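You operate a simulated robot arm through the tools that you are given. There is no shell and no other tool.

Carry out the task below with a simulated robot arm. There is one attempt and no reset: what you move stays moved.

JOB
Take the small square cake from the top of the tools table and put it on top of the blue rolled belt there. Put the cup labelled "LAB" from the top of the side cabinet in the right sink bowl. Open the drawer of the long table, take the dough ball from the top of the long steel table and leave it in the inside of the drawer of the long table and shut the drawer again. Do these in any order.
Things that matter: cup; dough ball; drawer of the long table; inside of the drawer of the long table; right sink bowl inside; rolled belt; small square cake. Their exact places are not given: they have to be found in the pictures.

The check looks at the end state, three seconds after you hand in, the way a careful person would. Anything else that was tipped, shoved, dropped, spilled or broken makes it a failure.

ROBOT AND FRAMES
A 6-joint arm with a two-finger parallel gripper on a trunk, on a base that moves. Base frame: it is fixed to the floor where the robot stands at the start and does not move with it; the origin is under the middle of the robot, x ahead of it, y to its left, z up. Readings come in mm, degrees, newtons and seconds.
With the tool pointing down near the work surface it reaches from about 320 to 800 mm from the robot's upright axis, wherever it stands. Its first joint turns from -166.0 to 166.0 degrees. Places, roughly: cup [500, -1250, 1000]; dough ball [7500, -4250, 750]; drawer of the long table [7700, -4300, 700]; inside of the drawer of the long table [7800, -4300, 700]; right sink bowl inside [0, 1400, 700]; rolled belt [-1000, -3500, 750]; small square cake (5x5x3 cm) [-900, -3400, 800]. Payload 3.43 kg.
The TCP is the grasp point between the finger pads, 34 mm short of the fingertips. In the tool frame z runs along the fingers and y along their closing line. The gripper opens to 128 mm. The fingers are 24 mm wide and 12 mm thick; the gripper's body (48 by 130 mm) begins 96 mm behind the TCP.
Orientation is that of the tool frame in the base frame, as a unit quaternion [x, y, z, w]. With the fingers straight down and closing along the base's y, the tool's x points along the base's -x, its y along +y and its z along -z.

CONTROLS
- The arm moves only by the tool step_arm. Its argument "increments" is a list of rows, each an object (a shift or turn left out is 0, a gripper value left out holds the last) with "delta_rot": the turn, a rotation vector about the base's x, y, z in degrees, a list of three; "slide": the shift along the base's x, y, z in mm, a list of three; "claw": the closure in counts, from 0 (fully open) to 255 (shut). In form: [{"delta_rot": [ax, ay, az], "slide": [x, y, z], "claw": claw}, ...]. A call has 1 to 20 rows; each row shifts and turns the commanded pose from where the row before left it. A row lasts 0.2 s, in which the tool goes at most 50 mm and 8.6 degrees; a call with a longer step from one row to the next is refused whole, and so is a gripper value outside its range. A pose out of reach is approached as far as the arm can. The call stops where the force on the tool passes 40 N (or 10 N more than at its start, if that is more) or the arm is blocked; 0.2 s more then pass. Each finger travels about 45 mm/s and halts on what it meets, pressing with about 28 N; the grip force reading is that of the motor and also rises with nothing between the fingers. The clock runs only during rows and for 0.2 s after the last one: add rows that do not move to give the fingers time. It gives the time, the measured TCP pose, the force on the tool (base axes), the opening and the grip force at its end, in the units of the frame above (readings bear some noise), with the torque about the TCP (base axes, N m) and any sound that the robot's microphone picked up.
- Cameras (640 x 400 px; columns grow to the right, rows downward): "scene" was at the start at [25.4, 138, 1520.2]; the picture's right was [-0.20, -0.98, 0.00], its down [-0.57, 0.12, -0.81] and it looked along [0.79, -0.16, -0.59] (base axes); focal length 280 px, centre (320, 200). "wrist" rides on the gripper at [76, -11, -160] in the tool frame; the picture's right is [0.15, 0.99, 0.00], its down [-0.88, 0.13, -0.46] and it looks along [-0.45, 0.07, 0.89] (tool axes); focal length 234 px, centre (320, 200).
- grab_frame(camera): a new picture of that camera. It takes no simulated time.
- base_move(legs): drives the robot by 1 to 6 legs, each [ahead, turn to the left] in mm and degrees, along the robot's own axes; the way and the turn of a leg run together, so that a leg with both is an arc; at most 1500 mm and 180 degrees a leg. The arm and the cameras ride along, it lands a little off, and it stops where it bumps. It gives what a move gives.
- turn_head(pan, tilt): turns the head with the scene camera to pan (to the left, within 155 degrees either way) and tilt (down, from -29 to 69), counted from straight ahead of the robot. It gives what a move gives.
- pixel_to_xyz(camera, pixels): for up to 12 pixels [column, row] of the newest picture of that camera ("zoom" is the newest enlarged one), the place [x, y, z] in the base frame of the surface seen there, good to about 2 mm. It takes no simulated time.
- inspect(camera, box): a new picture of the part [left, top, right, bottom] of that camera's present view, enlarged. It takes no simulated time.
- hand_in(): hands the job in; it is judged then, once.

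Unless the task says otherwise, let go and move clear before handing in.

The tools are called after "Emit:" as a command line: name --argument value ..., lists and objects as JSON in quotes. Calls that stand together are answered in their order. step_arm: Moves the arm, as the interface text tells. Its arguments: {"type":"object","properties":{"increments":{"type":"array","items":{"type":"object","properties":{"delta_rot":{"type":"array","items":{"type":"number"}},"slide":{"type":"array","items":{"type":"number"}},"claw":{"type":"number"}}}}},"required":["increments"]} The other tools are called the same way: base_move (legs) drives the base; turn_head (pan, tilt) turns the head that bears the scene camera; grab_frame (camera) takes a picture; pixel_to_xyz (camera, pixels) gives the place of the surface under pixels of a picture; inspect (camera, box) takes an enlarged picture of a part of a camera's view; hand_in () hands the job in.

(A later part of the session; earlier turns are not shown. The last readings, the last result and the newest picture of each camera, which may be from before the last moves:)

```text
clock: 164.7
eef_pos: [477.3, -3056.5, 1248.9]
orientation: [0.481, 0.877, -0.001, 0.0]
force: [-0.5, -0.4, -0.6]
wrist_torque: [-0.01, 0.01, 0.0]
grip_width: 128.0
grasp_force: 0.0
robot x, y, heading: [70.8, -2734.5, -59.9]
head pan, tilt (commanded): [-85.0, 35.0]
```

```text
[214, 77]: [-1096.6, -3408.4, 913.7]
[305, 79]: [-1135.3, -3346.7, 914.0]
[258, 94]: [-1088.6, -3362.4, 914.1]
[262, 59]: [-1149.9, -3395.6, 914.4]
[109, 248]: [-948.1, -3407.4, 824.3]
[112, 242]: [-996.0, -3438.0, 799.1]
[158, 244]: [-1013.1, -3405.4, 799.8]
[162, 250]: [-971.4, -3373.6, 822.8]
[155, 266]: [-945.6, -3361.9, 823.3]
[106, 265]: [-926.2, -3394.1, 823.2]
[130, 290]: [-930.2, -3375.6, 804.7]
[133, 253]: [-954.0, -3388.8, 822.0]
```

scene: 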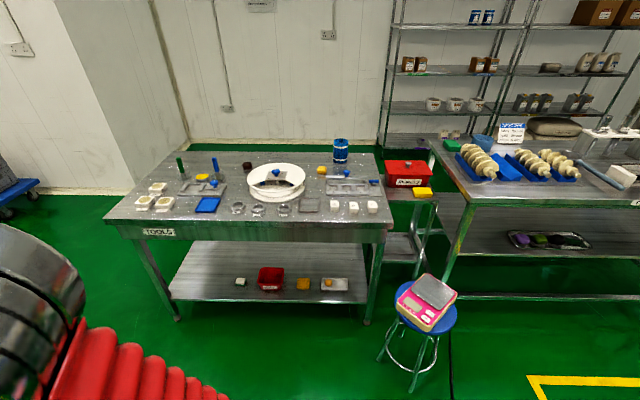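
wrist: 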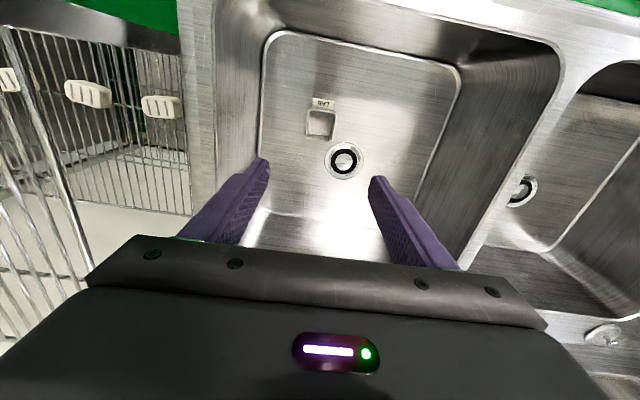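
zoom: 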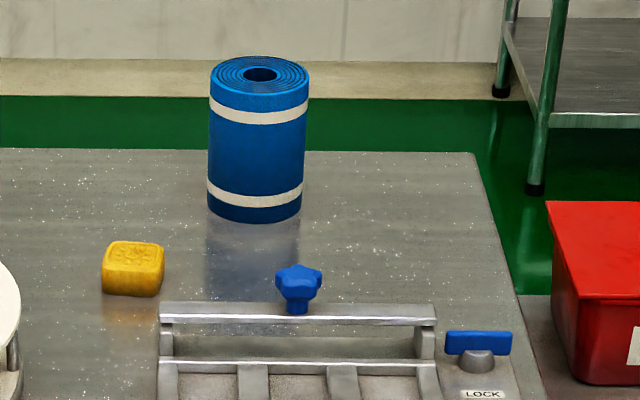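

The cake's centre is near (-948, -3384), top z ≈ 825–829; the roll is about 72 mm across at (-1117, -3378), top z 914, and 534 mm behind the table's front edge. I need to know how close the base may come, so I look down at the robot's own base.

Emit:
turn_head --pan 0 --tilt 69

Emit:
grab_frame --camera "scene"

Emit:
grab_frame --camera "wrist"

```text
clock: 166.3
eef_pos: [476.2, -3055.9, 1249.4]
orientation: [0.48, 0.877, 0.0, 0.0]
force: [0.3, 0.2, -0.3]
wrist_torque: [0.03, 0.04, 0.01]
grip_width: 128.4
grasp_force: 0.1
robot x, y, heading: [71.2, -2736.1, -59.8]
head pan, tilt (commanded): [0.0, 68.8]
```

```text
taken
```

scene: 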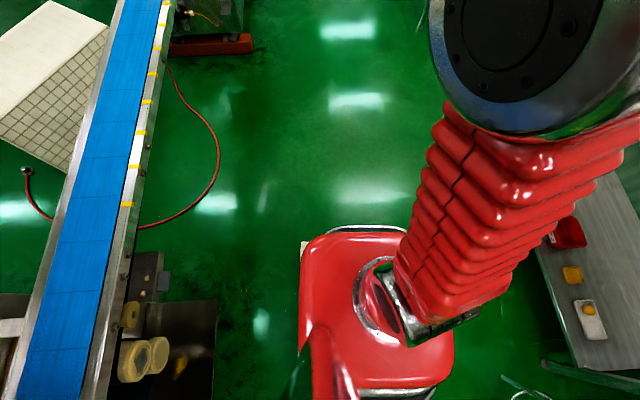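

```text
taken
```

wrist: 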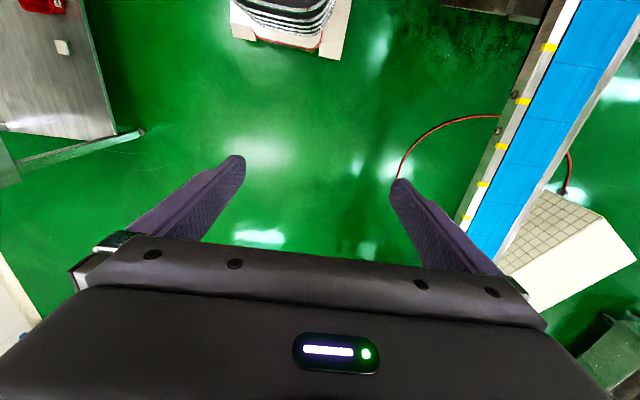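

A conveyor runs along the robot's left. I measure the base's front/side edges and the conveyor's nearest edge.

Emit:
pixel_to_xyz --camera "scene" --pixels '[[303, 245], [365, 228], [320, 230], [300, 300], [298, 355], [140, 200], [125, 300], [215, 320], [380, 232], [455, 360], [110, 390], [305, 380]]'

Emit:
pixel_to_xyz --camera "wrist" --pixels '[[232, 30], [245, 38], [325, 55], [345, 45], [285, 45], [470, 215], [260, 10], [320, 25], [100, 60], [140, 133]]'

```text
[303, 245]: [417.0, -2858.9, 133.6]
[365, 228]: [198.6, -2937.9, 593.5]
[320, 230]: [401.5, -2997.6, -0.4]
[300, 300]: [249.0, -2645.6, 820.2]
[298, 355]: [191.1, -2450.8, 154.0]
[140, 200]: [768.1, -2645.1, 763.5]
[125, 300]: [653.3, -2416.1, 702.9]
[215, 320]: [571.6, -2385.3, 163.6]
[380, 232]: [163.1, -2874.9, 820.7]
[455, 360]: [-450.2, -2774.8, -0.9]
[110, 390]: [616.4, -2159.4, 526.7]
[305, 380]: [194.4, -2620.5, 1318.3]
```

```text
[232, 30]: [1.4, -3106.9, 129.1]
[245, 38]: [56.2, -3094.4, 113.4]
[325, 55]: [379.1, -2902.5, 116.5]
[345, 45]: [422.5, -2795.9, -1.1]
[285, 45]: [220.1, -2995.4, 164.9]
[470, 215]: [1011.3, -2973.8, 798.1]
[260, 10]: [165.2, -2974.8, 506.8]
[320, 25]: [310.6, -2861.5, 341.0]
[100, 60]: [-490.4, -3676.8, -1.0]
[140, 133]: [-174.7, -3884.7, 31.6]
```

The base front reaches about 300 mm ahead and ±250 mm sideways, so I can stand ~350 mm from the table edge. I now turn right to face the tools table.

Emit:
base_move --legs '[[0, -45], [0, -41.7]]'

Emit:
turn_head --pan 0 --tilt 40

Emit:
grab_frame --camera "scene"

```text
clock: 172.3
eef_pos: [-225.7, -3159.6, 1249.5]
orientation: [0.95, 0.312, 0.0, 0.0]
force: [-0.3, 0.6, -0.1]
wrist_torque: [0.02, 0.01, 0.01]
grip_width: 128.0
grasp_force: 0.3
robot x, y, heading: [101.3, -2784.1, -145.5]
head pan, tilt (commanded): [0.0, 68.8]
```

```text
clock: 173.3
eef_pos: [-224.8, -3161.2, 1250.3]
orientation: [0.95, 0.312, 0.0, -0.001]
force: [0.5, 0.6, -1.0]
wrist_torque: [0.03, -0.03, -0.01]
grip_width: 128.0
grasp_force: 0.1
robot x, y, heading: [101.2, -2779.8, -145.5]
head pan, tilt (commanded): [0.0, 40.0]
```

```text
taken
```

scene: 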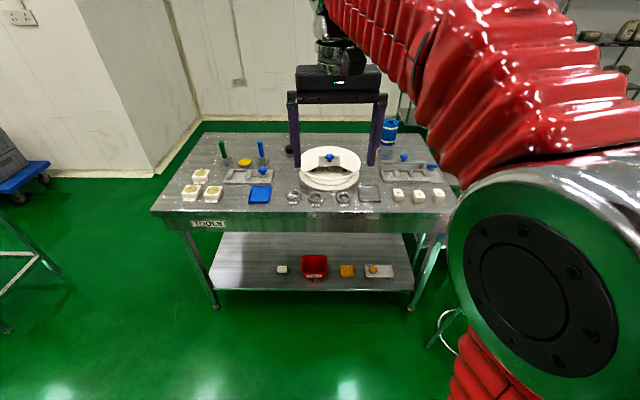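

I need to shift about 146 mm toward the belt's line before the final approach while staying clear of the stool. I do a short oblique leg and re-align.

Emit:
base_move --legs '[[0, -36], [250, 0], [0, 35.5]]'

Emit:
grab_frame --camera "scene"

```text
clock: 180.2
eef_pos: [-468.0, -3165.3, 1250.9]
orientation: [0.947, 0.322, -0.001, 0.0]
force: [-1.2, 0.2, -0.2]
wrist_torque: [-0.04, 0.02, 0.02]
grip_width: 128.0
grasp_force: 0.0
robot x, y, heading: [-157.1, -2768.6, -144.4]
head pan, tilt (commanded): [0.0, 40.0]
```

```text
taken
```

scene: 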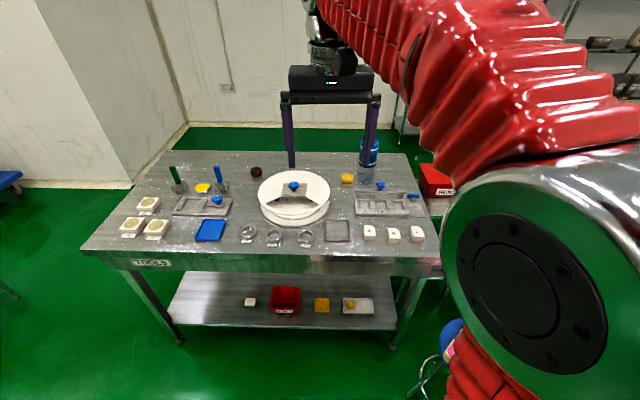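

Robot is at u -1660, w -2222 in table axes, facing the table. I check the stool's exact place on my right before going ahead.

Emit:
turn_head --pan -60 --tilt 60

Emit:
grab_frame --camera "scene"

```text
clock: 181.5
eef_pos: [-467.3, -3165.3, 1250.2]
orientation: [0.947, 0.321, 0.0, -0.001]
force: [0.2, -0.7, 0.7]
wrist_torque: [0.01, 0.0, -0.01]
grip_width: 127.8
grasp_force: 0.1
robot x, y, heading: [-155.1, -2770.0, -144.6]
head pan, tilt (commanded): [-60.0, 60.0]
```

```text
taken
```

scene: 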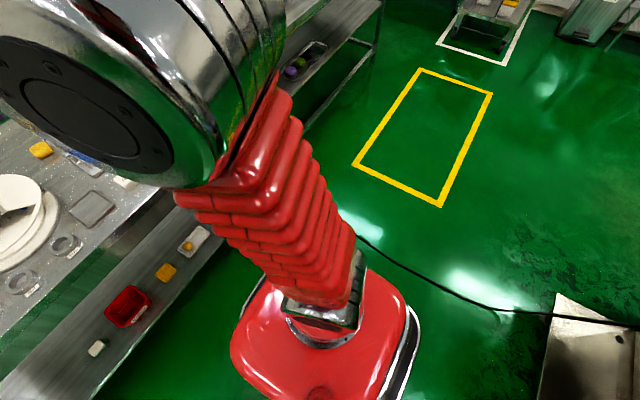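

The stool is hidden behind the arm here. I'll use the wrist camera and a smaller pan.

Emit:
grab_frame --camera "wrist"

Emit:
turn_head --pan -10 --tilt 60

Emit:
grab_frame --camera "scene"

```text
taken
```

wrist: 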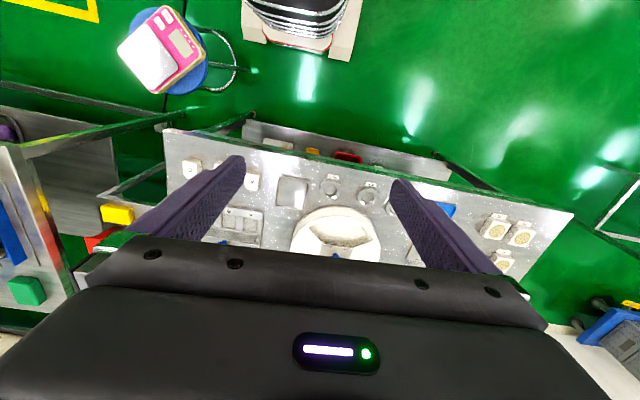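

```text
clock: 182.7
eef_pos: [-468.0, -3165.8, 1250.1]
orientation: [0.947, 0.322, -0.001, 0.0]
force: [-0.7, -0.5, -0.5]
wrist_torque: [-0.01, 0.04, 0.03]
grip_width: 128.0
grasp_force: 0.0
robot x, y, heading: [-156.0, -2764.7, -144.5]
head pan, tilt (commanded): [-10.0, 60.0]
```

```text
taken
```

scene: 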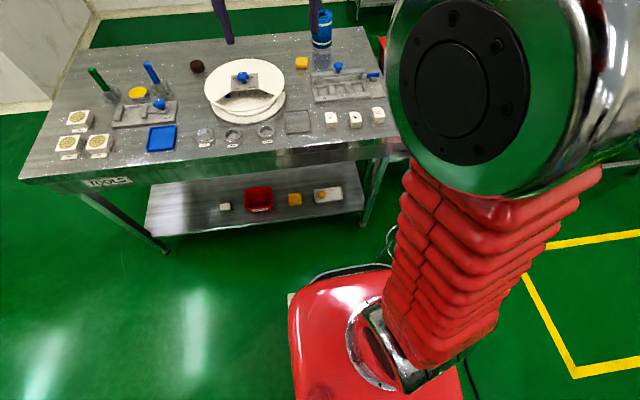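

The wrist picture shows the stool at (170, 50) with a foot at (255, 70) near the robot's front-right. I measure it and the table's front.

Emit:
pixel_to_xyz --camera "wrist" --pixels '[[256, 70], [236, 68], [205, 65], [130, 60], [246, 32], [330, 57], [300, 160], [200, 140], [330, 138], [250, 118], [440, 155], [130, 210]]'

```text
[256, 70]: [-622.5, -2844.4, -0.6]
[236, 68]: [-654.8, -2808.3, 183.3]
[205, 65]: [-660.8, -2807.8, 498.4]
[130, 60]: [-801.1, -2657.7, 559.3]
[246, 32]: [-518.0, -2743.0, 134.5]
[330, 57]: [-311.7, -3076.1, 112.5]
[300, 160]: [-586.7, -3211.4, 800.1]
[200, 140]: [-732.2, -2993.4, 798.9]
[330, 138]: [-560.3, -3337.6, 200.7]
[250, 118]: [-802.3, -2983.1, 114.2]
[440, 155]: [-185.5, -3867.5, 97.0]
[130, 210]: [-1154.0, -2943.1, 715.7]
```

A stool foot stands at (-622, -2844), too close to my planned lane, so I must stand about 120 mm further left. I back up obliquely and re-align.

Emit:
base_move --legs '[[0, -27], [-290, 0], [0, 25]]'

Emit:
turn_head --pan 0 --tilt 45

```text
clock: 188.8
eef_pos: [-195.6, -3113.9, 1251.4]
orientation: [0.953, 0.304, -0.001, 0.0]
force: [0.1, -0.2, -0.4]
wrist_torque: [0.02, 0.0, 0.0]
grip_width: 128.0
grasp_force: 0.0
robot x, y, heading: [121.2, -2719.0, -146.4]
head pan, tilt (commanded): [-10.0, 60.0]
```

```text
clock: 189.6
eef_pos: [-196.0, -3112.8, 1251.2]
orientation: [0.952, 0.305, 0.0, 0.0]
force: [-0.1, -0.1, -0.1]
wrist_torque: [0.02, 0.0, 0.02]
grip_width: 128.2
grasp_force: 0.0
robot x, y, heading: [123.7, -2717.2, -146.3]
head pan, tilt (commanded): [0.0, 45.0]
```

The robot is now at u -1399, w -2334, squarely facing the table. I advance 400 mm and re-check.

Emit:
base_move --legs '[[400, 0]]'

Emit:
grab_frame --camera "wrist"

Emit:
pixel_to_xyz --camera "wrist" --pixels '[[256, 70], [246, 32], [330, 57], [300, 160]]'

```text
clock: 192.7
eef_pos: [-526.6, -3326.5, 1251.2]
orientation: [0.953, 0.302, 0.001, 0.0]
force: [0.6, -0.5, 0.0]
wrist_torque: [0.01, 0.01, -0.01]
grip_width: 127.9
grasp_force: 0.0
robot x, y, heading: [-202.8, -2934.7, -146.8]
head pan, tilt (commanded): [0.0, 45.0]
```

```text
taken
```

wrist: 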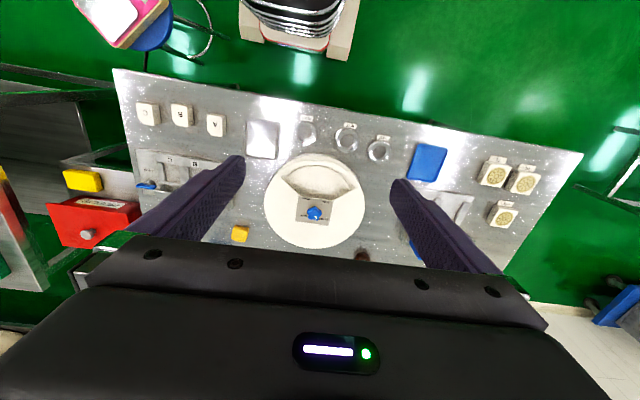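

```text
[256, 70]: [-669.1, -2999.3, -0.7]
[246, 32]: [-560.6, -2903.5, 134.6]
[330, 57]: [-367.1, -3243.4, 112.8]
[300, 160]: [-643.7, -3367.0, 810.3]
```

The base's right corner is at w ≈ -2112 while the stool foot is at w ≈ -2029, so it will pass. I advance another 160 mm.

Emit:
base_move --legs '[[160, 0]]'

Emit:
grab_frame --camera "scene"

Emit:
grab_frame --camera "wrist"

```text
clock: 194.3
eef_pos: [-658.7, -3414.0, 1251.5]
orientation: [0.953, 0.303, 0.0, 0.0]
force: [0.3, 0.2, 0.0]
wrist_torque: [0.03, 0.0, -0.01]
grip_width: 127.9
grasp_force: 0.0
robot x, y, heading: [-335.9, -3020.9, -146.7]
head pan, tilt (commanded): [0.0, 45.0]
```

```text
taken
```

scene: 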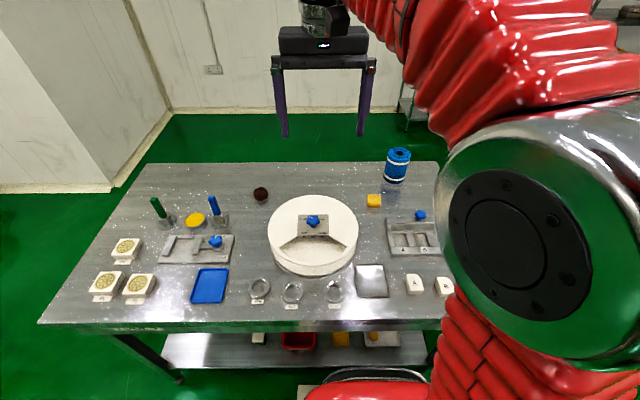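

```text
taken
```

wrist: 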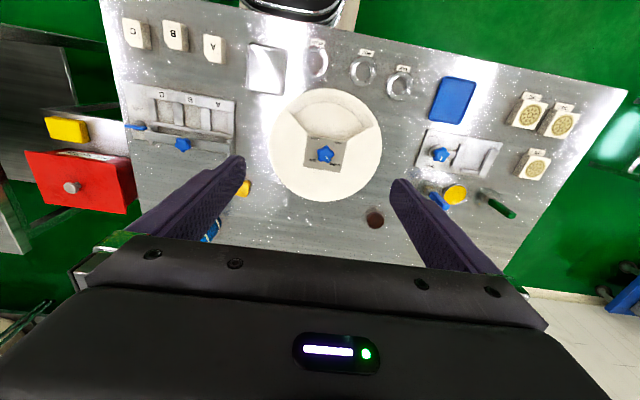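

I'm in place at u -1948. The cake is at (374, 200) and the roll at (397, 165). I zoom in to refine both.

Emit:
inspect --camera "scene" --box '[354, 140, 426, 220]'

```text
5.00 times, centred on (390, 180) of scene
```

zoom: 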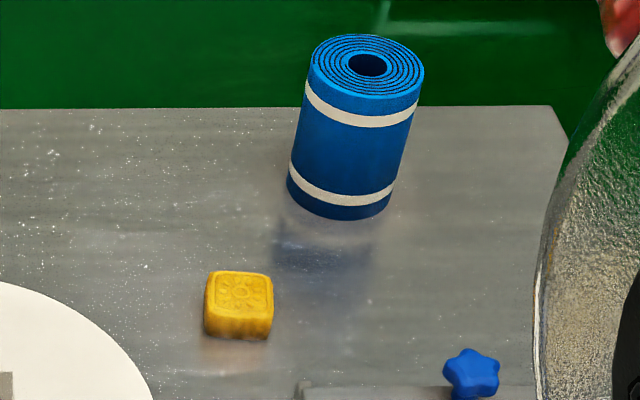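

Emit:
pixel_to_xyz --camera "zoom" --pixels '[[214, 278], [264, 280], [268, 312], [209, 310], [239, 295], [240, 328], [314, 62], [418, 78], [362, 100], [376, 38], [300, 360], [239, 350]]'

```text
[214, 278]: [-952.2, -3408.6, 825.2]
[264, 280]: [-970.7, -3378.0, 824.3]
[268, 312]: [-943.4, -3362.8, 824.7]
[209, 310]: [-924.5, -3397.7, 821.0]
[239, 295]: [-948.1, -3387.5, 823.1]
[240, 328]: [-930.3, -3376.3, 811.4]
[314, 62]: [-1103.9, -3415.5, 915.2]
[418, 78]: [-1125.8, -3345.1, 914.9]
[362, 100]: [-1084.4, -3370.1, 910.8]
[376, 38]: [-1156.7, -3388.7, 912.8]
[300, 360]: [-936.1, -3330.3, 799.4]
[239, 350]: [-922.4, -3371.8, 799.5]
```

Cake centre ≈ (-948, -3387), top z 825, edges at about 119°; roll centre ≈ (-1117, -3380). I first test whether the arm can reach over the roll with the tool pointing down, at z ≈ 1000 with nothing in the gripper.

Emit:
step_arm --increments '[{"slide": [0, 0, -45]}, {"slide": [0, 0, -45]}, {"slide": [0, 0, -45]}, {"slide": [0, 0, -45]}, {"slide": [0, 0, -45]}, {"slide": [-10, 0, -26]}, {"slide": [-45, 3, 0]}, {"slide": [-45, 3, 0]}, {"slide": [-45, 3, 0]}, {"slide": [-45, 3, 0]}, {"slide": [-45, 3, 0]}, {"slide": [-45, 3, 0]}, {}]'

Emit:
pixel_to_xyz --camera "scene" --pixels '[[356, 235], [345, 210], [312, 220], [330, 200], [420, 216], [395, 225], [357, 245]]'

```text
clock: 197.1
eef_pos: [-938.8, -3396.9, 1001.1]
orientation: [0.953, 0.303, 0.0, 0.0]
force: [0.1, -0.1, -1.3]
wrist_torque: [0.0, 0.01, -0.04]
grip_width: 128.1
grasp_force: 0.0
robot x, y, heading: [-338.3, -3023.4, -146.7]
head pan, tilt (commanded): [0.0, 45.0]
```

```text
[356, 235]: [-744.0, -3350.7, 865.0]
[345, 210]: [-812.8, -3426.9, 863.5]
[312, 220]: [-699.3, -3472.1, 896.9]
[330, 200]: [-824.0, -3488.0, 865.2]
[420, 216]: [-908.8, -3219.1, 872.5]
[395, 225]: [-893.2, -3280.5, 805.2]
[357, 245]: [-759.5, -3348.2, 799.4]
```

TCP is above the cake now at z 1001 without trouble. I go on to test reach above the roll.

Emit:
step_arm --increments '[{"slide": [-45, 4, 0]}, {"slide": [-45, 4, 0]}, {"slide": [-45, 4, 0]}, {"slide": [-43.7, 5, 0]}, {}]'

Emit:
grab_frame --camera "scene"

```text
clock: 198.3
eef_pos: [-1054.4, -3362.9, 984.6]
orientation: [0.953, 0.304, -0.001, 0.0]
force: [0.0, 0.2, 0.0]
wrist_torque: [0.04, -0.01, -0.02]
grip_width: 127.9
grasp_force: 0.0
out of reach, approached as far as the arm can: row 3, 4
robot x, y, heading: [-333.6, -3018.8, -147.0]
head pan, tilt (commanded): [0.0, 45.0]
```

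```text
taken
```

scene: 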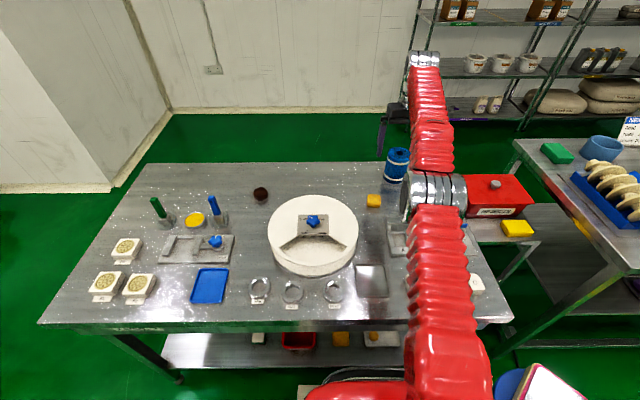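

With the tool straight down the reach ends at about 799 mm (TCP -1054, -3363); the roll needs ~860. I'll test a 15–20° outward tilt about the closing axis, which keeps the cake flat if I grasp with the same tilt.

Emit:
step_arm --increments '[{"slide": [30, 10, 15]}, {"delta_rot": [-4.05, 5.71, 0]}, {"delta_rot": [-4.05, 5.71, 0]}, {"slide": [-30, -10, 0]}, {"slide": [-30, -8, 0]}, {"slide": [-30, -8, 0]}, {}]'

```text
clock: 199.9
eef_pos: [-1109.6, -3374.7, 1000.5]
orientation: [0.946, 0.3, -0.117, 0.036]
force: [0.9, -0.1, 0.3]
wrist_torque: [0.02, -0.02, -0.03]
grip_width: 128.1
grasp_force: 0.2
out of reach, approached as far as the arm can: row 6
robot x, y, heading: [-334.2, -3020.8, -146.7]
head pan, tilt (commanded): [0.0, 45.0]
```

With 14° of tilt the arm reaches 852 mm, almost the roll's centre, so a 20° tilt will do. I go back over the cake, set 20° tilt and turn the closing line to ~118° to match the cake.

Emit:
step_arm --increments '[{"slide": [42, -2, 0]}, {"slide": [42, -2, 0]}, {"slide": [43, -2, 0], "delta_rot": [0, 0, -3.5]}, {"slide": [42.8, -1.9, 0], "delta_rot": [0, 0, -3.5]}, {"delta_rot": [-2.8, 5.3, 0]}, {}]'

Emit:
grab_frame --camera "wrist"

Emit:
grab_frame --camera "scene"

```text
clock: 201.3
eef_pos: [-944.5, -3383.6, 1002.3]
orientation: [0.955, 0.242, -0.169, 0.042]
force: [-0.9, 0.2, 0.6]
wrist_torque: [-0.02, 0.01, 0.0]
grip_width: 128.1
grasp_force: 0.1
robot x, y, heading: [-338.9, -3018.7, -146.9]
head pan, tilt (commanded): [0.0, 45.0]
```

```text
taken
```

wrist: 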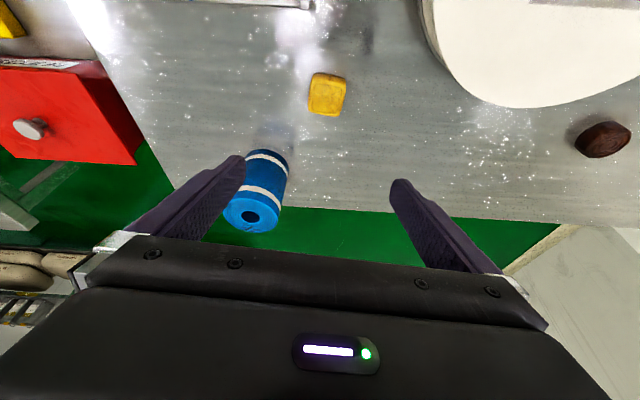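

```text
taken
```

scene: 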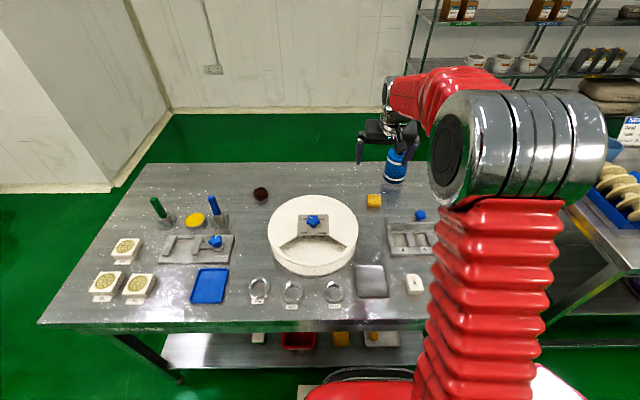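

The tilt (19.8°) and closing line (118.4°) are as planned. I verify the cake's place from the wrist camera before going down.

Emit:
inspect --camera "wrist" --box '[290, 60, 370, 130]'

```text
5.71 times, centred on (330, 95) of wrist
```

zoom: 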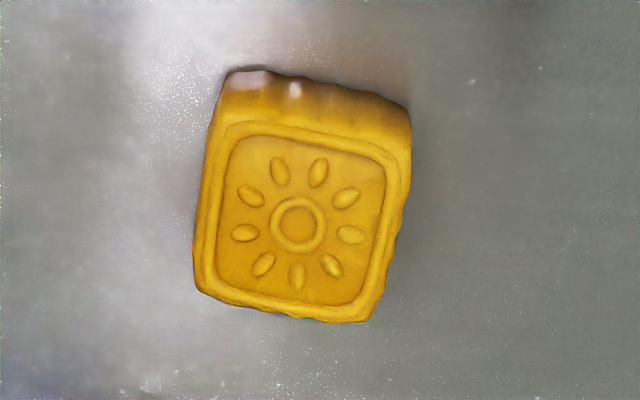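

Emit:
pixel_to_xyz --camera "zoom" --pixels '[[230, 128], [400, 155], [368, 315], [205, 290], [298, 224], [315, 122], [290, 312], [200, 210], [398, 230], [320, 80], [215, 110], [500, 200]]'

```text
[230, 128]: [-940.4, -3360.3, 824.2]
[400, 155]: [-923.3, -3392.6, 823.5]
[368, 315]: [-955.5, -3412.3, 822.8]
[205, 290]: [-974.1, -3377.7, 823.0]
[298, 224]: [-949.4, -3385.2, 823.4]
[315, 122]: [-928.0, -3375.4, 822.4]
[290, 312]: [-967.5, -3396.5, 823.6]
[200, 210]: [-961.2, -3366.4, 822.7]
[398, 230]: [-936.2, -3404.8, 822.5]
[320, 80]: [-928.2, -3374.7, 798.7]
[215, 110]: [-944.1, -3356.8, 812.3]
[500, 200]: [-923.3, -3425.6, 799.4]
```

The wrist view puts the cake's centre at (-948.5, -3385.5), edges 118.5°, width ≈ 47 mm. I descend to just above the table with the fingers straddling it.

Emit:
step_arm --increments '[{"slide": [4.3, 2.5, -35]}, {"slide": [0, 0, -40]}, {"slide": [0, 0, -40]}, {"slide": [0, 0, -25]}, {"slide": [0, 0, -12]}, {}]'

Emit:
grab_frame --camera "wrist"

```text
clock: 202.7
eef_pos: [-938.4, -3382.6, 849.0]
orientation: [0.955, 0.24, -0.169, 0.042]
force: [-0.2, -0.3, -0.6]
wrist_torque: [-0.01, -0.01, -0.01]
grip_width: 128.0
grasp_force: 0.2
robot x, y, heading: [-335.8, -3024.6, -146.8]
head pan, tilt (commanded): [0.0, 45.0]
```

```text
taken
```

wrist: 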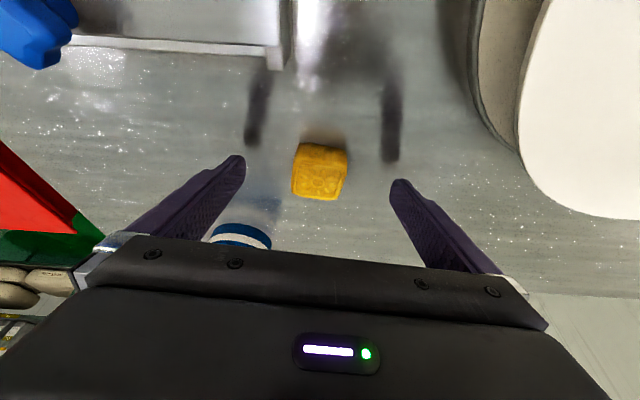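

The cake sits centred between the fingers at (320, 170). I lower 10 mm more and close.

Emit:
step_arm --increments '[{"slide": [-1, 0.5, -5]}, {"slide": [0, 0, -4.5]}, {}]'

Emit:
step_arm --increments '[{"claw": 255}, {}, {}, {}, {}, {}, {}, {}, {}]'

Emit:
grab_frame --camera "wrist"

```text
clock: 203.5
eef_pos: [-940.5, -3381.2, 840.0]
orientation: [0.955, 0.241, -0.168, 0.042]
force: [0.8, -0.9, 0.8]
wrist_torque: [0.01, -0.02, -0.03]
grip_width: 128.3
grasp_force: 0.0
robot x, y, heading: [-335.4, -3027.8, -147.0]
head pan, tilt (commanded): [0.0, 45.0]
```

```text
clock: 205.5
eef_pos: [-940.0, -3380.7, 840.3]
orientation: [0.955, 0.24, -0.169, 0.041]
force: [0.3, 0.0, 0.0]
wrist_torque: [-0.03, -0.03, 0.0]
grip_width: 46.2
grasp_force: 27.7
robot x, y, heading: [-336.1, -3020.8, -146.8]
head pan, tilt (commanded): [0.0, 45.0]
```

```text
taken
```

wrist: 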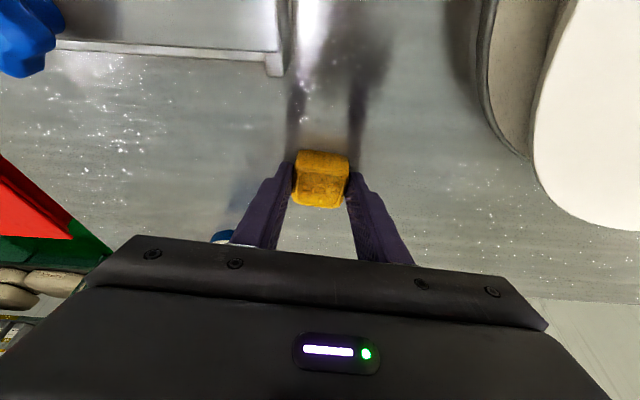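

The cake is gripped (46.2 mm, 27.7 N). I lift it gently with a slow ramp.

Emit:
step_arm --increments '[{"slide": [0, 0, 1]}, {"slide": [0, 0, 1]}, {"slide": [0, 0, 2]}, {"slide": [0, 0, 3]}, {"slide": [0, 0, 4]}, {"slide": [0, 0, 5]}, {"slide": [0, 0, 6]}, {"slide": [0, 0, 6]}, {"slide": [0, 0, 5]}, {"slide": [0, 0, 4]}, {"slide": [0, 0, 3]}, {}]'

Emit:
grab_frame --camera "wrist"

```text
clock: 208.1
eef_pos: [-939.8, -3380.8, 880.7]
orientation: [0.955, 0.241, -0.169, 0.042]
force: [0.1, -0.1, -1.2]
wrist_torque: [0.01, -0.01, 0.01]
grip_width: 45.9
grasp_force: 27.8
robot x, y, heading: [-334.0, -3022.3, -146.7]
head pan, tilt (commanded): [0.0, 45.0]
```

```text
taken
```

wrist: 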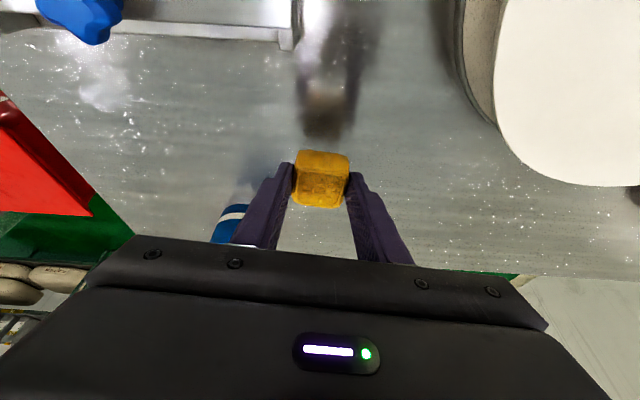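

The cake is held and hovering. I raise it further to z ≈ 990 with gentle ramps, well above the roll's top.

Emit:
step_arm --increments '[{"slide": [0, 0, 3]}, {"slide": [0, 0, 6]}, {"slide": [0, 0, 9]}, {"slide": [0, 0, 11]}, {"slide": [0, 0, 11]}, {"slide": [0, 0, 11]}, {"slide": [0, 0, 11]}, {"slide": [0, 0, 11]}, {"slide": [0, 0, 11]}, {"slide": [0, 0, 10]}, {"slide": [0, 0, 8]}, {"slide": [0, 0, 5]}, {"slide": [0, 0, 3]}, {}]'

Emit:
step_arm --increments '[{"slide": [-3, 0.1, 0]}, {"slide": [-6, 0.2, 0]}, {"slide": [-9, 0.3, 0]}, {"slide": [-11, 0.3, 0]}, {"slide": [-11, 0.3, 0]}, {"slide": [-11, 0.4, 0]}, {"slide": [-11, 0.4, 0]}, {"slide": [-11, 0.4, 0]}, {"slide": [-11, 0.4, 0]}, {"slide": [-11, 0.4, 0]}, {"slide": [-11, 0.4, 0]}, {"slide": [-11, 0.4, 0]}, {"slide": [-11, 0.3, 0]}, {"slide": [-11, 0.3, 0]}, {"slide": [-9, 0.3, 0]}, {"slide": [-6, 0.2, 0]}, {"slide": [-3, 0.1, 0]}, {}]'

Emit:
grab_frame --camera "wrist"

Emit:
grab_frame --camera "scene"

```text
clock: 211.1
eef_pos: [-940.8, -3380.4, 991.1]
orientation: [0.955, 0.24, -0.169, 0.042]
force: [0.6, 0.3, -0.7]
wrist_torque: [0.0, 0.0, 0.0]
grip_width: 45.9
grasp_force: 27.9
robot x, y, heading: [-339.5, -3022.3, -146.8]
head pan, tilt (commanded): [0.0, 45.0]
```

```text
clock: 214.9
eef_pos: [-1098.5, -3375.6, 992.0]
orientation: [0.955, 0.241, -0.169, 0.042]
force: [0.0, -0.3, -1.1]
wrist_torque: [0.01, -0.05, 0.04]
grip_width: 46.1
grasp_force: 27.9
robot x, y, heading: [-335.7, -3023.1, -146.8]
head pan, tilt (commanded): [0.0, 45.0]
```

```text
taken
```

wrist: 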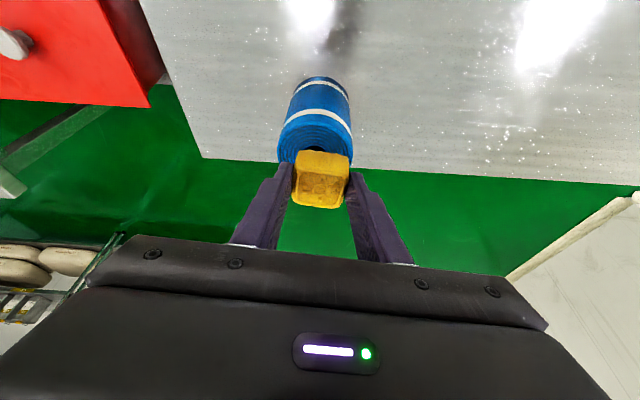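

```text
taken
```

scene: 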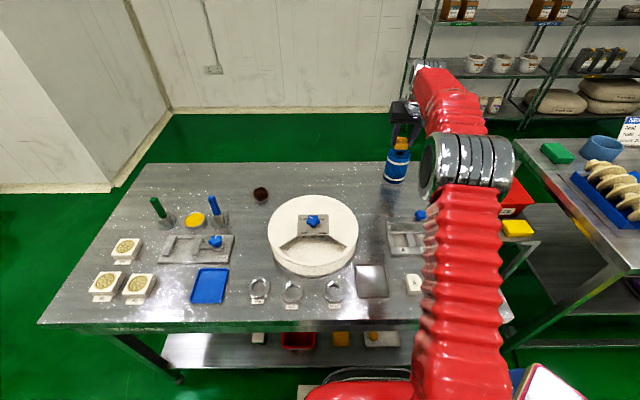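

The cake hovers close to the roll; about 10 mm more outward is needed. I zoom to check alignment of roll and cake.

Emit:
inspect --camera "wrist" --box '[260, 60, 370, 220]'

Emit:
pixel_to_xyz --camera "zoom" --pixels '[[200, 255], [405, 255], [300, 190], [300, 205], [240, 230], [380, 230], [300, 270], [310, 320], [240, 345], [380, 345], [195, 235], [410, 240]]'

Emit:
inspect --camera "scene" --box '[350, 110, 440, 200]'

```text
2.50 times, centred on (315, 140) of wrist
```

zoom: 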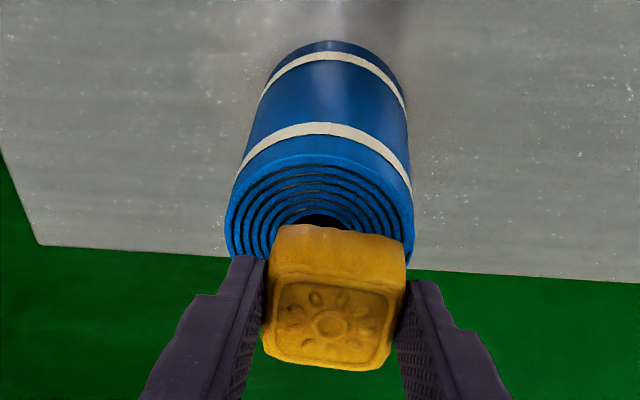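

```text
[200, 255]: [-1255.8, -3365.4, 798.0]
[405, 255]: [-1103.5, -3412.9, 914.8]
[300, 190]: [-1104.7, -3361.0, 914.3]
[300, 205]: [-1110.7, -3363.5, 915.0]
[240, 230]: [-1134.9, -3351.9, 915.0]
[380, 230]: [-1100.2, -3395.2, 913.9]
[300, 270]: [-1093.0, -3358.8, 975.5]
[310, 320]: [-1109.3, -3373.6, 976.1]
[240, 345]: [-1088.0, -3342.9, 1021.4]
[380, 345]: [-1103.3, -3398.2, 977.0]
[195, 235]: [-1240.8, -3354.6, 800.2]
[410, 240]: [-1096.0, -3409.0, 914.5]
```

```text
4.44 times, centred on (395, 155) of scene
```

zoom: 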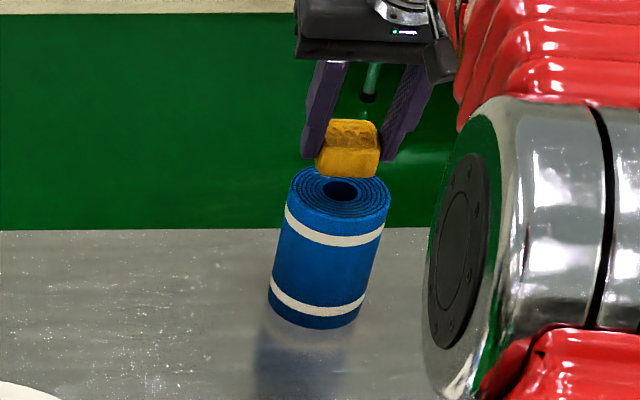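

I query the roll's top rim in this latest scene zoom to fix its centre, and the cake's lower front edge.

Emit:
pixel_to_xyz --camera "zoom" --pixels '[[294, 183], [387, 197], [337, 214], [318, 208], [365, 213], [303, 172], [385, 188], [348, 176], [320, 170], [375, 172], [350, 135], [330, 122]]'

```text
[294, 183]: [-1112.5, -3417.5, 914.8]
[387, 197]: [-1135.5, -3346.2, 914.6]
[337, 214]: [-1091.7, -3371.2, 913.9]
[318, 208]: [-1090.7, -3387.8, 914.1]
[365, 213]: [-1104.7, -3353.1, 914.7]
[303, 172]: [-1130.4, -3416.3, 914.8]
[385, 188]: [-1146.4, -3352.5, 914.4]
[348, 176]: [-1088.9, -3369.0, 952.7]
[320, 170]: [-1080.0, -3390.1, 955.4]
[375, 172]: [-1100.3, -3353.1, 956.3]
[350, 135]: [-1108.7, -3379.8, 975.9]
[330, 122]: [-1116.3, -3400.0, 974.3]
```

The roll's top centre fits (-1121, -3381); the cake's centre is at about (-1107, -3380) with its bottom at z ≈ 952. I shift 14 mm outward and lower 33 mm.

Emit:
step_arm --increments '[{"slide": [-3, -0.3, 0]}, {"slide": [-5, -0.4, 0]}, {"slide": [-4, -0.3, -1]}, {"slide": [-2, 0, -3]}, {"slide": [0, 0, -5]}, {"slide": [0, 0, -6]}, {"slide": [0, 0, -6]}, {"slide": [0, 0, -5]}, {"slide": [0, 0, -4]}, {"slide": [0, 0, -2]}, {}]'

Emit:
inspect --camera "scene" --box '[350, 110, 440, 200]'

Emit:
inspect --camera "wrist" --box '[260, 60, 370, 220]'

```text
clock: 217.3
eef_pos: [-1111.8, -3376.1, 958.2]
orientation: [0.955, 0.241, -0.169, 0.041]
force: [-0.4, 0.3, -1.2]
wrist_torque: [-0.02, 0.01, 0.02]
grip_width: 45.9
grasp_force: 27.7
robot x, y, heading: [-337.0, -3019.1, -146.8]
head pan, tilt (commanded): [0.0, 45.0]
```

```text
4.44 times, centred on (395, 155) of scene
```

zoom: 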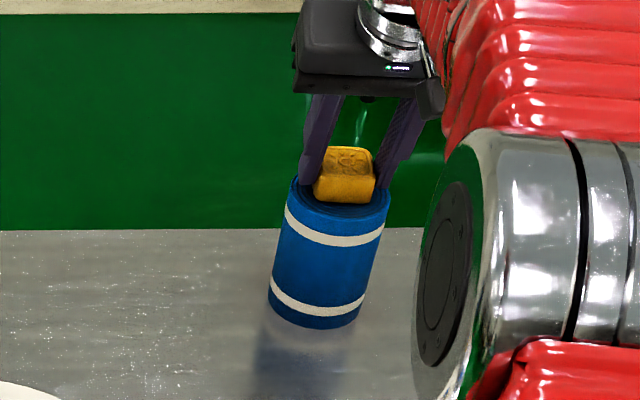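

```text
2.50 times, centred on (315, 140) of wrist
```

zoom: 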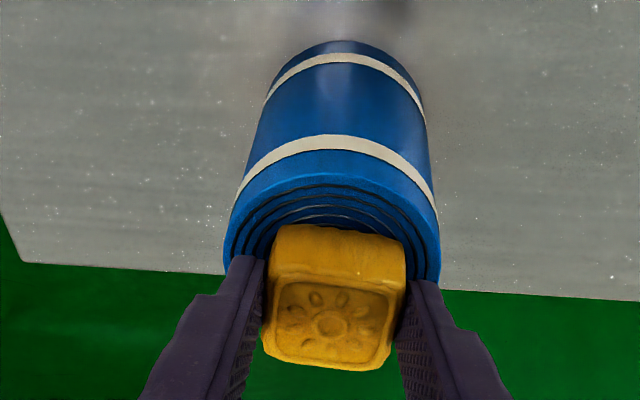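

The cake hovers about 3 mm above the roll's top. I check its fore-aft centring numerically before the final touch.

Emit:
inspect --camera "scene" --box '[375, 130, 415, 170]'

```text
10.00 times, centred on (395, 150) of scene
```

zoom: 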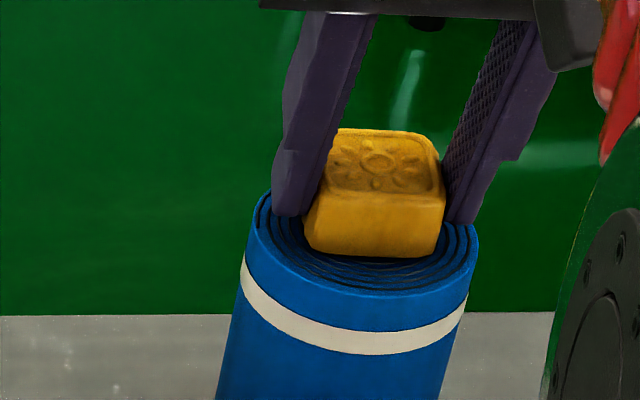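

Emit:
pixel_to_xyz --camera "zoom" --pixels '[[370, 252], [315, 240], [430, 250], [375, 160], [330, 195], [435, 200], [345, 133], [430, 140], [358, 285], [262, 225], [470, 255], [420, 280]]'

```text
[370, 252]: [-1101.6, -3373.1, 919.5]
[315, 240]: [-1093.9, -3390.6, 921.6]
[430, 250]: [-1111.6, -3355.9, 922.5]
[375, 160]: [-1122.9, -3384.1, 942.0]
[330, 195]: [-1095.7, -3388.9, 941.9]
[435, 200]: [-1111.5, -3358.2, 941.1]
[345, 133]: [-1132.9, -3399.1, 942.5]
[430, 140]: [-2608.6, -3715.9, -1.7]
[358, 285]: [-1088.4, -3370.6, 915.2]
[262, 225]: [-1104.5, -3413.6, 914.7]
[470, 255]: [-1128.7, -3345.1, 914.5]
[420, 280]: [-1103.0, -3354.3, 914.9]
```

The cake centre (-1123, -3384) is right over the roll's centre (-1122, -3381). I lower in 1 mm steps to touch.

Emit:
step_arm --increments '[{"slide": [0, 0, -1]}, {"slide": [0, 0, -1]}, {"slide": [0, 0, -1]}, {}]'

```text
clock: 218.3
eef_pos: [-1109.3, -3376.0, 954.3]
orientation: [0.955, 0.24, -0.168, 0.042]
force: [0.0, -0.5, -1.6]
wrist_torque: [-0.02, -0.01, -0.04]
grip_width: 45.8
grasp_force: 28.2
robot x, y, heading: [-337.3, -3018.7, -146.9]
head pan, tilt (commanded): [0.0, 45.0]
```

By the geometry the cake's bottom is now at about 914, touching. I open the fingers gently.

Emit:
step_arm --increments '[{"claw": 158}, {}, {"claw": 150}, {}, {"claw": 135}, {}, {"claw": 100}, {}, {}]'

Emit:
inspect --camera "scene" --box '[375, 130, 415, 170]'

Emit:
inspect --camera "wrist" --box '[240, 60, 400, 240]'

```text
clock: 220.3
eef_pos: [-1111.4, -3376.3, 955.2]
orientation: [0.955, 0.241, -0.168, 0.042]
force: [1.1, 0.8, -0.2]
wrist_torque: [-0.02, 0.02, -0.03]
grip_width: 77.6
grasp_force: 0.0
robot x, y, heading: [-340.3, -3023.4, -146.8]
head pan, tilt (commanded): [0.0, 45.0]
```

```text
10.00 times, centred on (395, 150) of scene
```

zoom: 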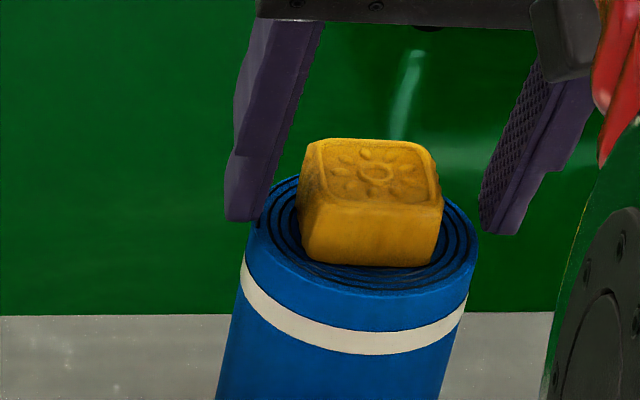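

```text
2.22 times, centred on (320, 150) of wrist
```

zoom: 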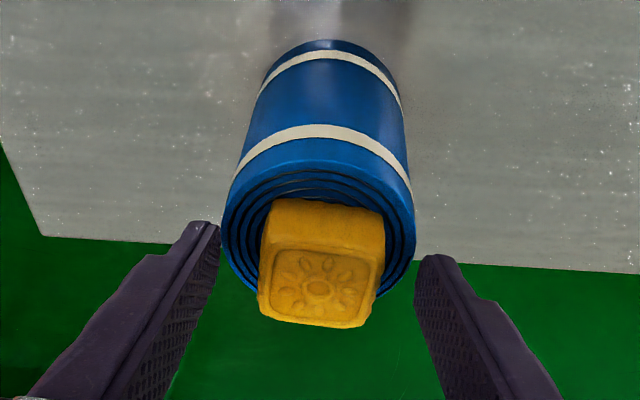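

The cake rests flat and centred on the roll, with the fingers free at 77.6 mm. I withdraw up and then inward.

Emit:
step_arm --increments '[{"slide": [0, 0, 8]}, {"slide": [0, 0, 15]}, {"slide": [3, 2, 25]}, {"slide": [8, 5, 30]}, {"slide": [25, 10, 30]}, {"slide": [35, 10, 25]}, {"slide": [40, 5, 15]}, {"slide": [45, 0, 0]}, {"slide": [45, 0, 0]}, {}]'

Emit:
grab_frame --camera "scene"

Emit:
grab_frame --camera "wrist"

```text
clock: 222.5
eef_pos: [-910.3, -3342.3, 1104.9]
orientation: [0.955, 0.241, -0.169, 0.042]
force: [-0.6, -0.1, -0.2]
wrist_torque: [0.01, 0.01, 0.02]
grip_width: 77.9
grasp_force: 0.1
robot x, y, heading: [-332.5, -3021.2, -146.7]
head pan, tilt (commanded): [0.0, 45.0]
```

```text
taken
```

scene: 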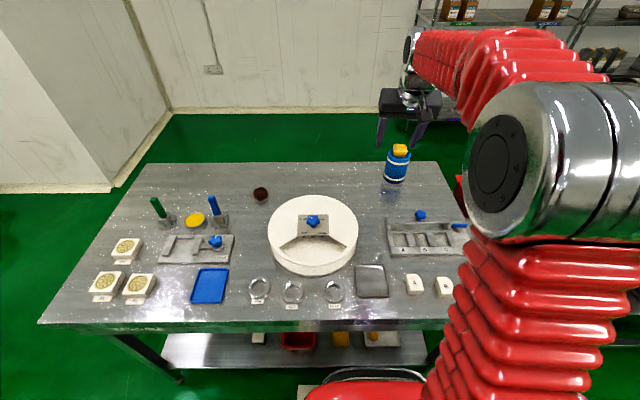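

```text
taken
```

wrist: 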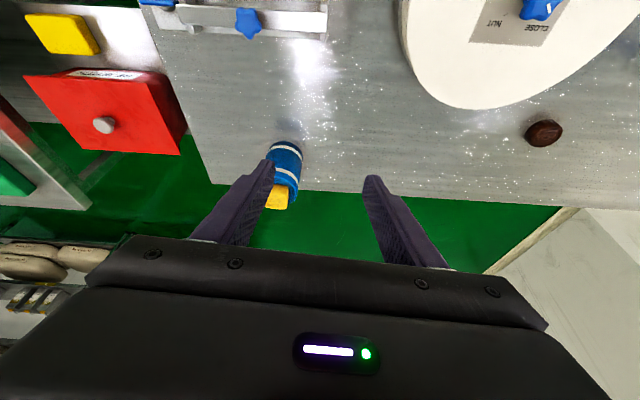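

The cake sits on the roll at (400, 152). I bring the tool back to vertical and tuck the arm for travel.

Emit:
step_arm --increments '[{"slide": [33, 12.3, 24]}, {"slide": [33, 12.3, 24]}, {"slide": [33, 12.3, 24], "delta_rot": [3.14, -5.81, 0]}, {"slide": [33, 12.3, 24], "delta_rot": [3.14, -5.81, 0]}, {"slide": [33, 12.3, 24], "delta_rot": [3.14, -5.81, 0]}, {"slide": [33, 12.3, 25], "claw": 0}, {"delta_rot": [0, 0, 5]}, {}]'

Emit:
inspect --camera "scene" --box '[360, 130, 440, 190]'

```text
clock: 224.3
eef_pos: [-713.8, -3266.7, 1249.7]
orientation: [0.958, 0.286, -0.002, 0.0]
force: [0.4, -0.4, -0.3]
wrist_torque: [0.0, 0.03, 0.01]
grip_width: 127.9
grasp_force: 0.2
robot x, y, heading: [-334.1, -3022.3, -146.8]
head pan, tilt (commanded): [0.0, 45.0]
```

```text
6.67 times, centred on (400, 160) of scene
```

zoom: 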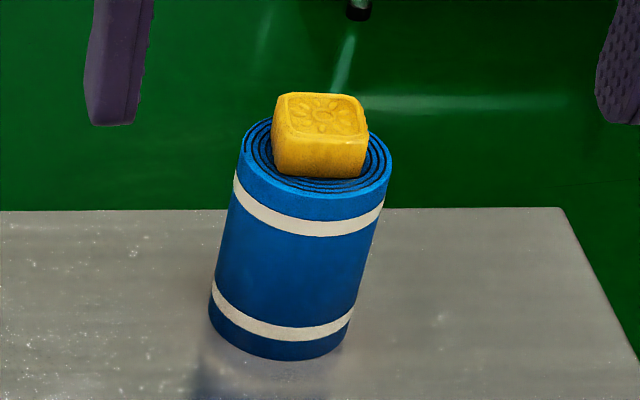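

The cake is safely on top of the roll. Next is the long table far away near (7600, -4280); I look to my left for a possible route.

Emit:
turn_head --pan 85 --tilt 20

Emit:
grab_frame --camera "scene"

Emit:
turn_head --pan 150 --tilt 25

Emit:
grab_frame --camera "scene"

```text
clock: 225.9
eef_pos: [-714.5, -3266.5, 1250.2]
orientation: [0.958, 0.286, -0.002, -0.001]
force: [0.5, 0.4, -0.2]
wrist_torque: [0.01, 0.04, 0.02]
grip_width: 128.1
grasp_force: 0.0
robot x, y, heading: [-340.1, -3024.0, -146.7]
head pan, tilt (commanded): [85.0, 20.0]
```

```text
taken
```

scene: 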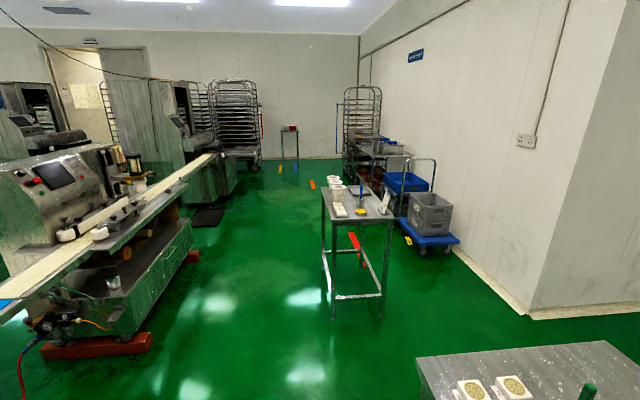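

```text
clock: 227.2
eef_pos: [-713.7, -3268.8, 1249.1]
orientation: [0.958, 0.287, -0.002, 0.0]
force: [0.4, -1.2, -0.2]
wrist_torque: [0.01, 0.02, 0.02]
grip_width: 128.1
grasp_force: 0.0
robot x, y, heading: [-337.5, -3020.8, -146.7]
head pan, tilt (commanded): [150.0, 25.0]
```

```text
taken
```

scene: 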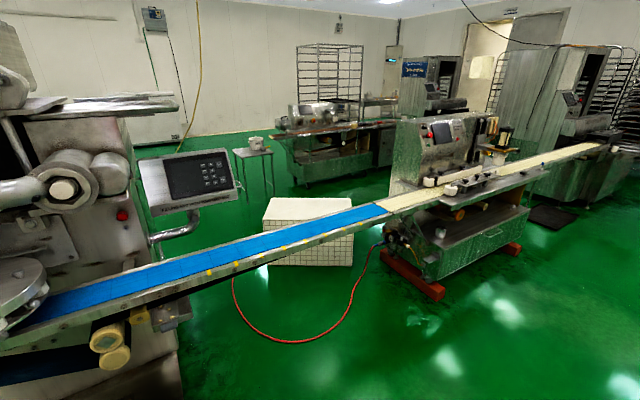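

The production line separates me from the far side. I'll measure the far table around (340, 140) to see what lies at (7600, -4280).

Emit:
pixel_to_xyz --camera "scene" --pixels '[[340, 128], [300, 120], [385, 125], [255, 152], [330, 165], [280, 160], [395, 105], [440, 290], [330, 90], [300, 200], [240, 130], [390, 145]]'

Emit:
inspect --camera "scene" --box '[220, 40, 420, 200]'

```text
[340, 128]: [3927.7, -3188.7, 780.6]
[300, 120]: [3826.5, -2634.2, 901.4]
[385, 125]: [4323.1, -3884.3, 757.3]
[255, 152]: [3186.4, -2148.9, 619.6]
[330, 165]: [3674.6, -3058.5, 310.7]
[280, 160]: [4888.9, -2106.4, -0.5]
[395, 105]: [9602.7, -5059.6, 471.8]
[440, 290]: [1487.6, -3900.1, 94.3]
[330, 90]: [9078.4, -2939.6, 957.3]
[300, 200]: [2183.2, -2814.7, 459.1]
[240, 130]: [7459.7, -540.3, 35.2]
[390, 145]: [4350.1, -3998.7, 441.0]
```

```text
2.50 times, centred on (320, 120) of scene
```

zoom: 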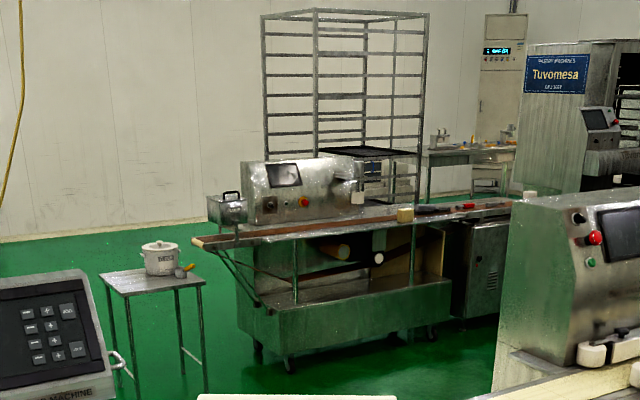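

The long table is visible beyond the second line (zoom (470, 160)). I'll go back up the lane, past the start area, then diagonally across the open floor. First back off and turn.

Emit:
base_move --legs '[[-500, 0], [0, -46], [0, -46]]'

```text
clock: 236.9
eef_pos: [-162.4, -2371.4, 1250.3]
orientation: [0.875, -0.484, -0.002, -0.002]
force: [0.9, -0.6, -0.3]
wrist_torque: [0.01, 0.0, -0.03]
grip_width: 128.0
grasp_force: 0.0
robot x, y, heading: [38.0, -2779.4, 122.2]
head pan, tilt (commanded): [150.0, 25.0]
```

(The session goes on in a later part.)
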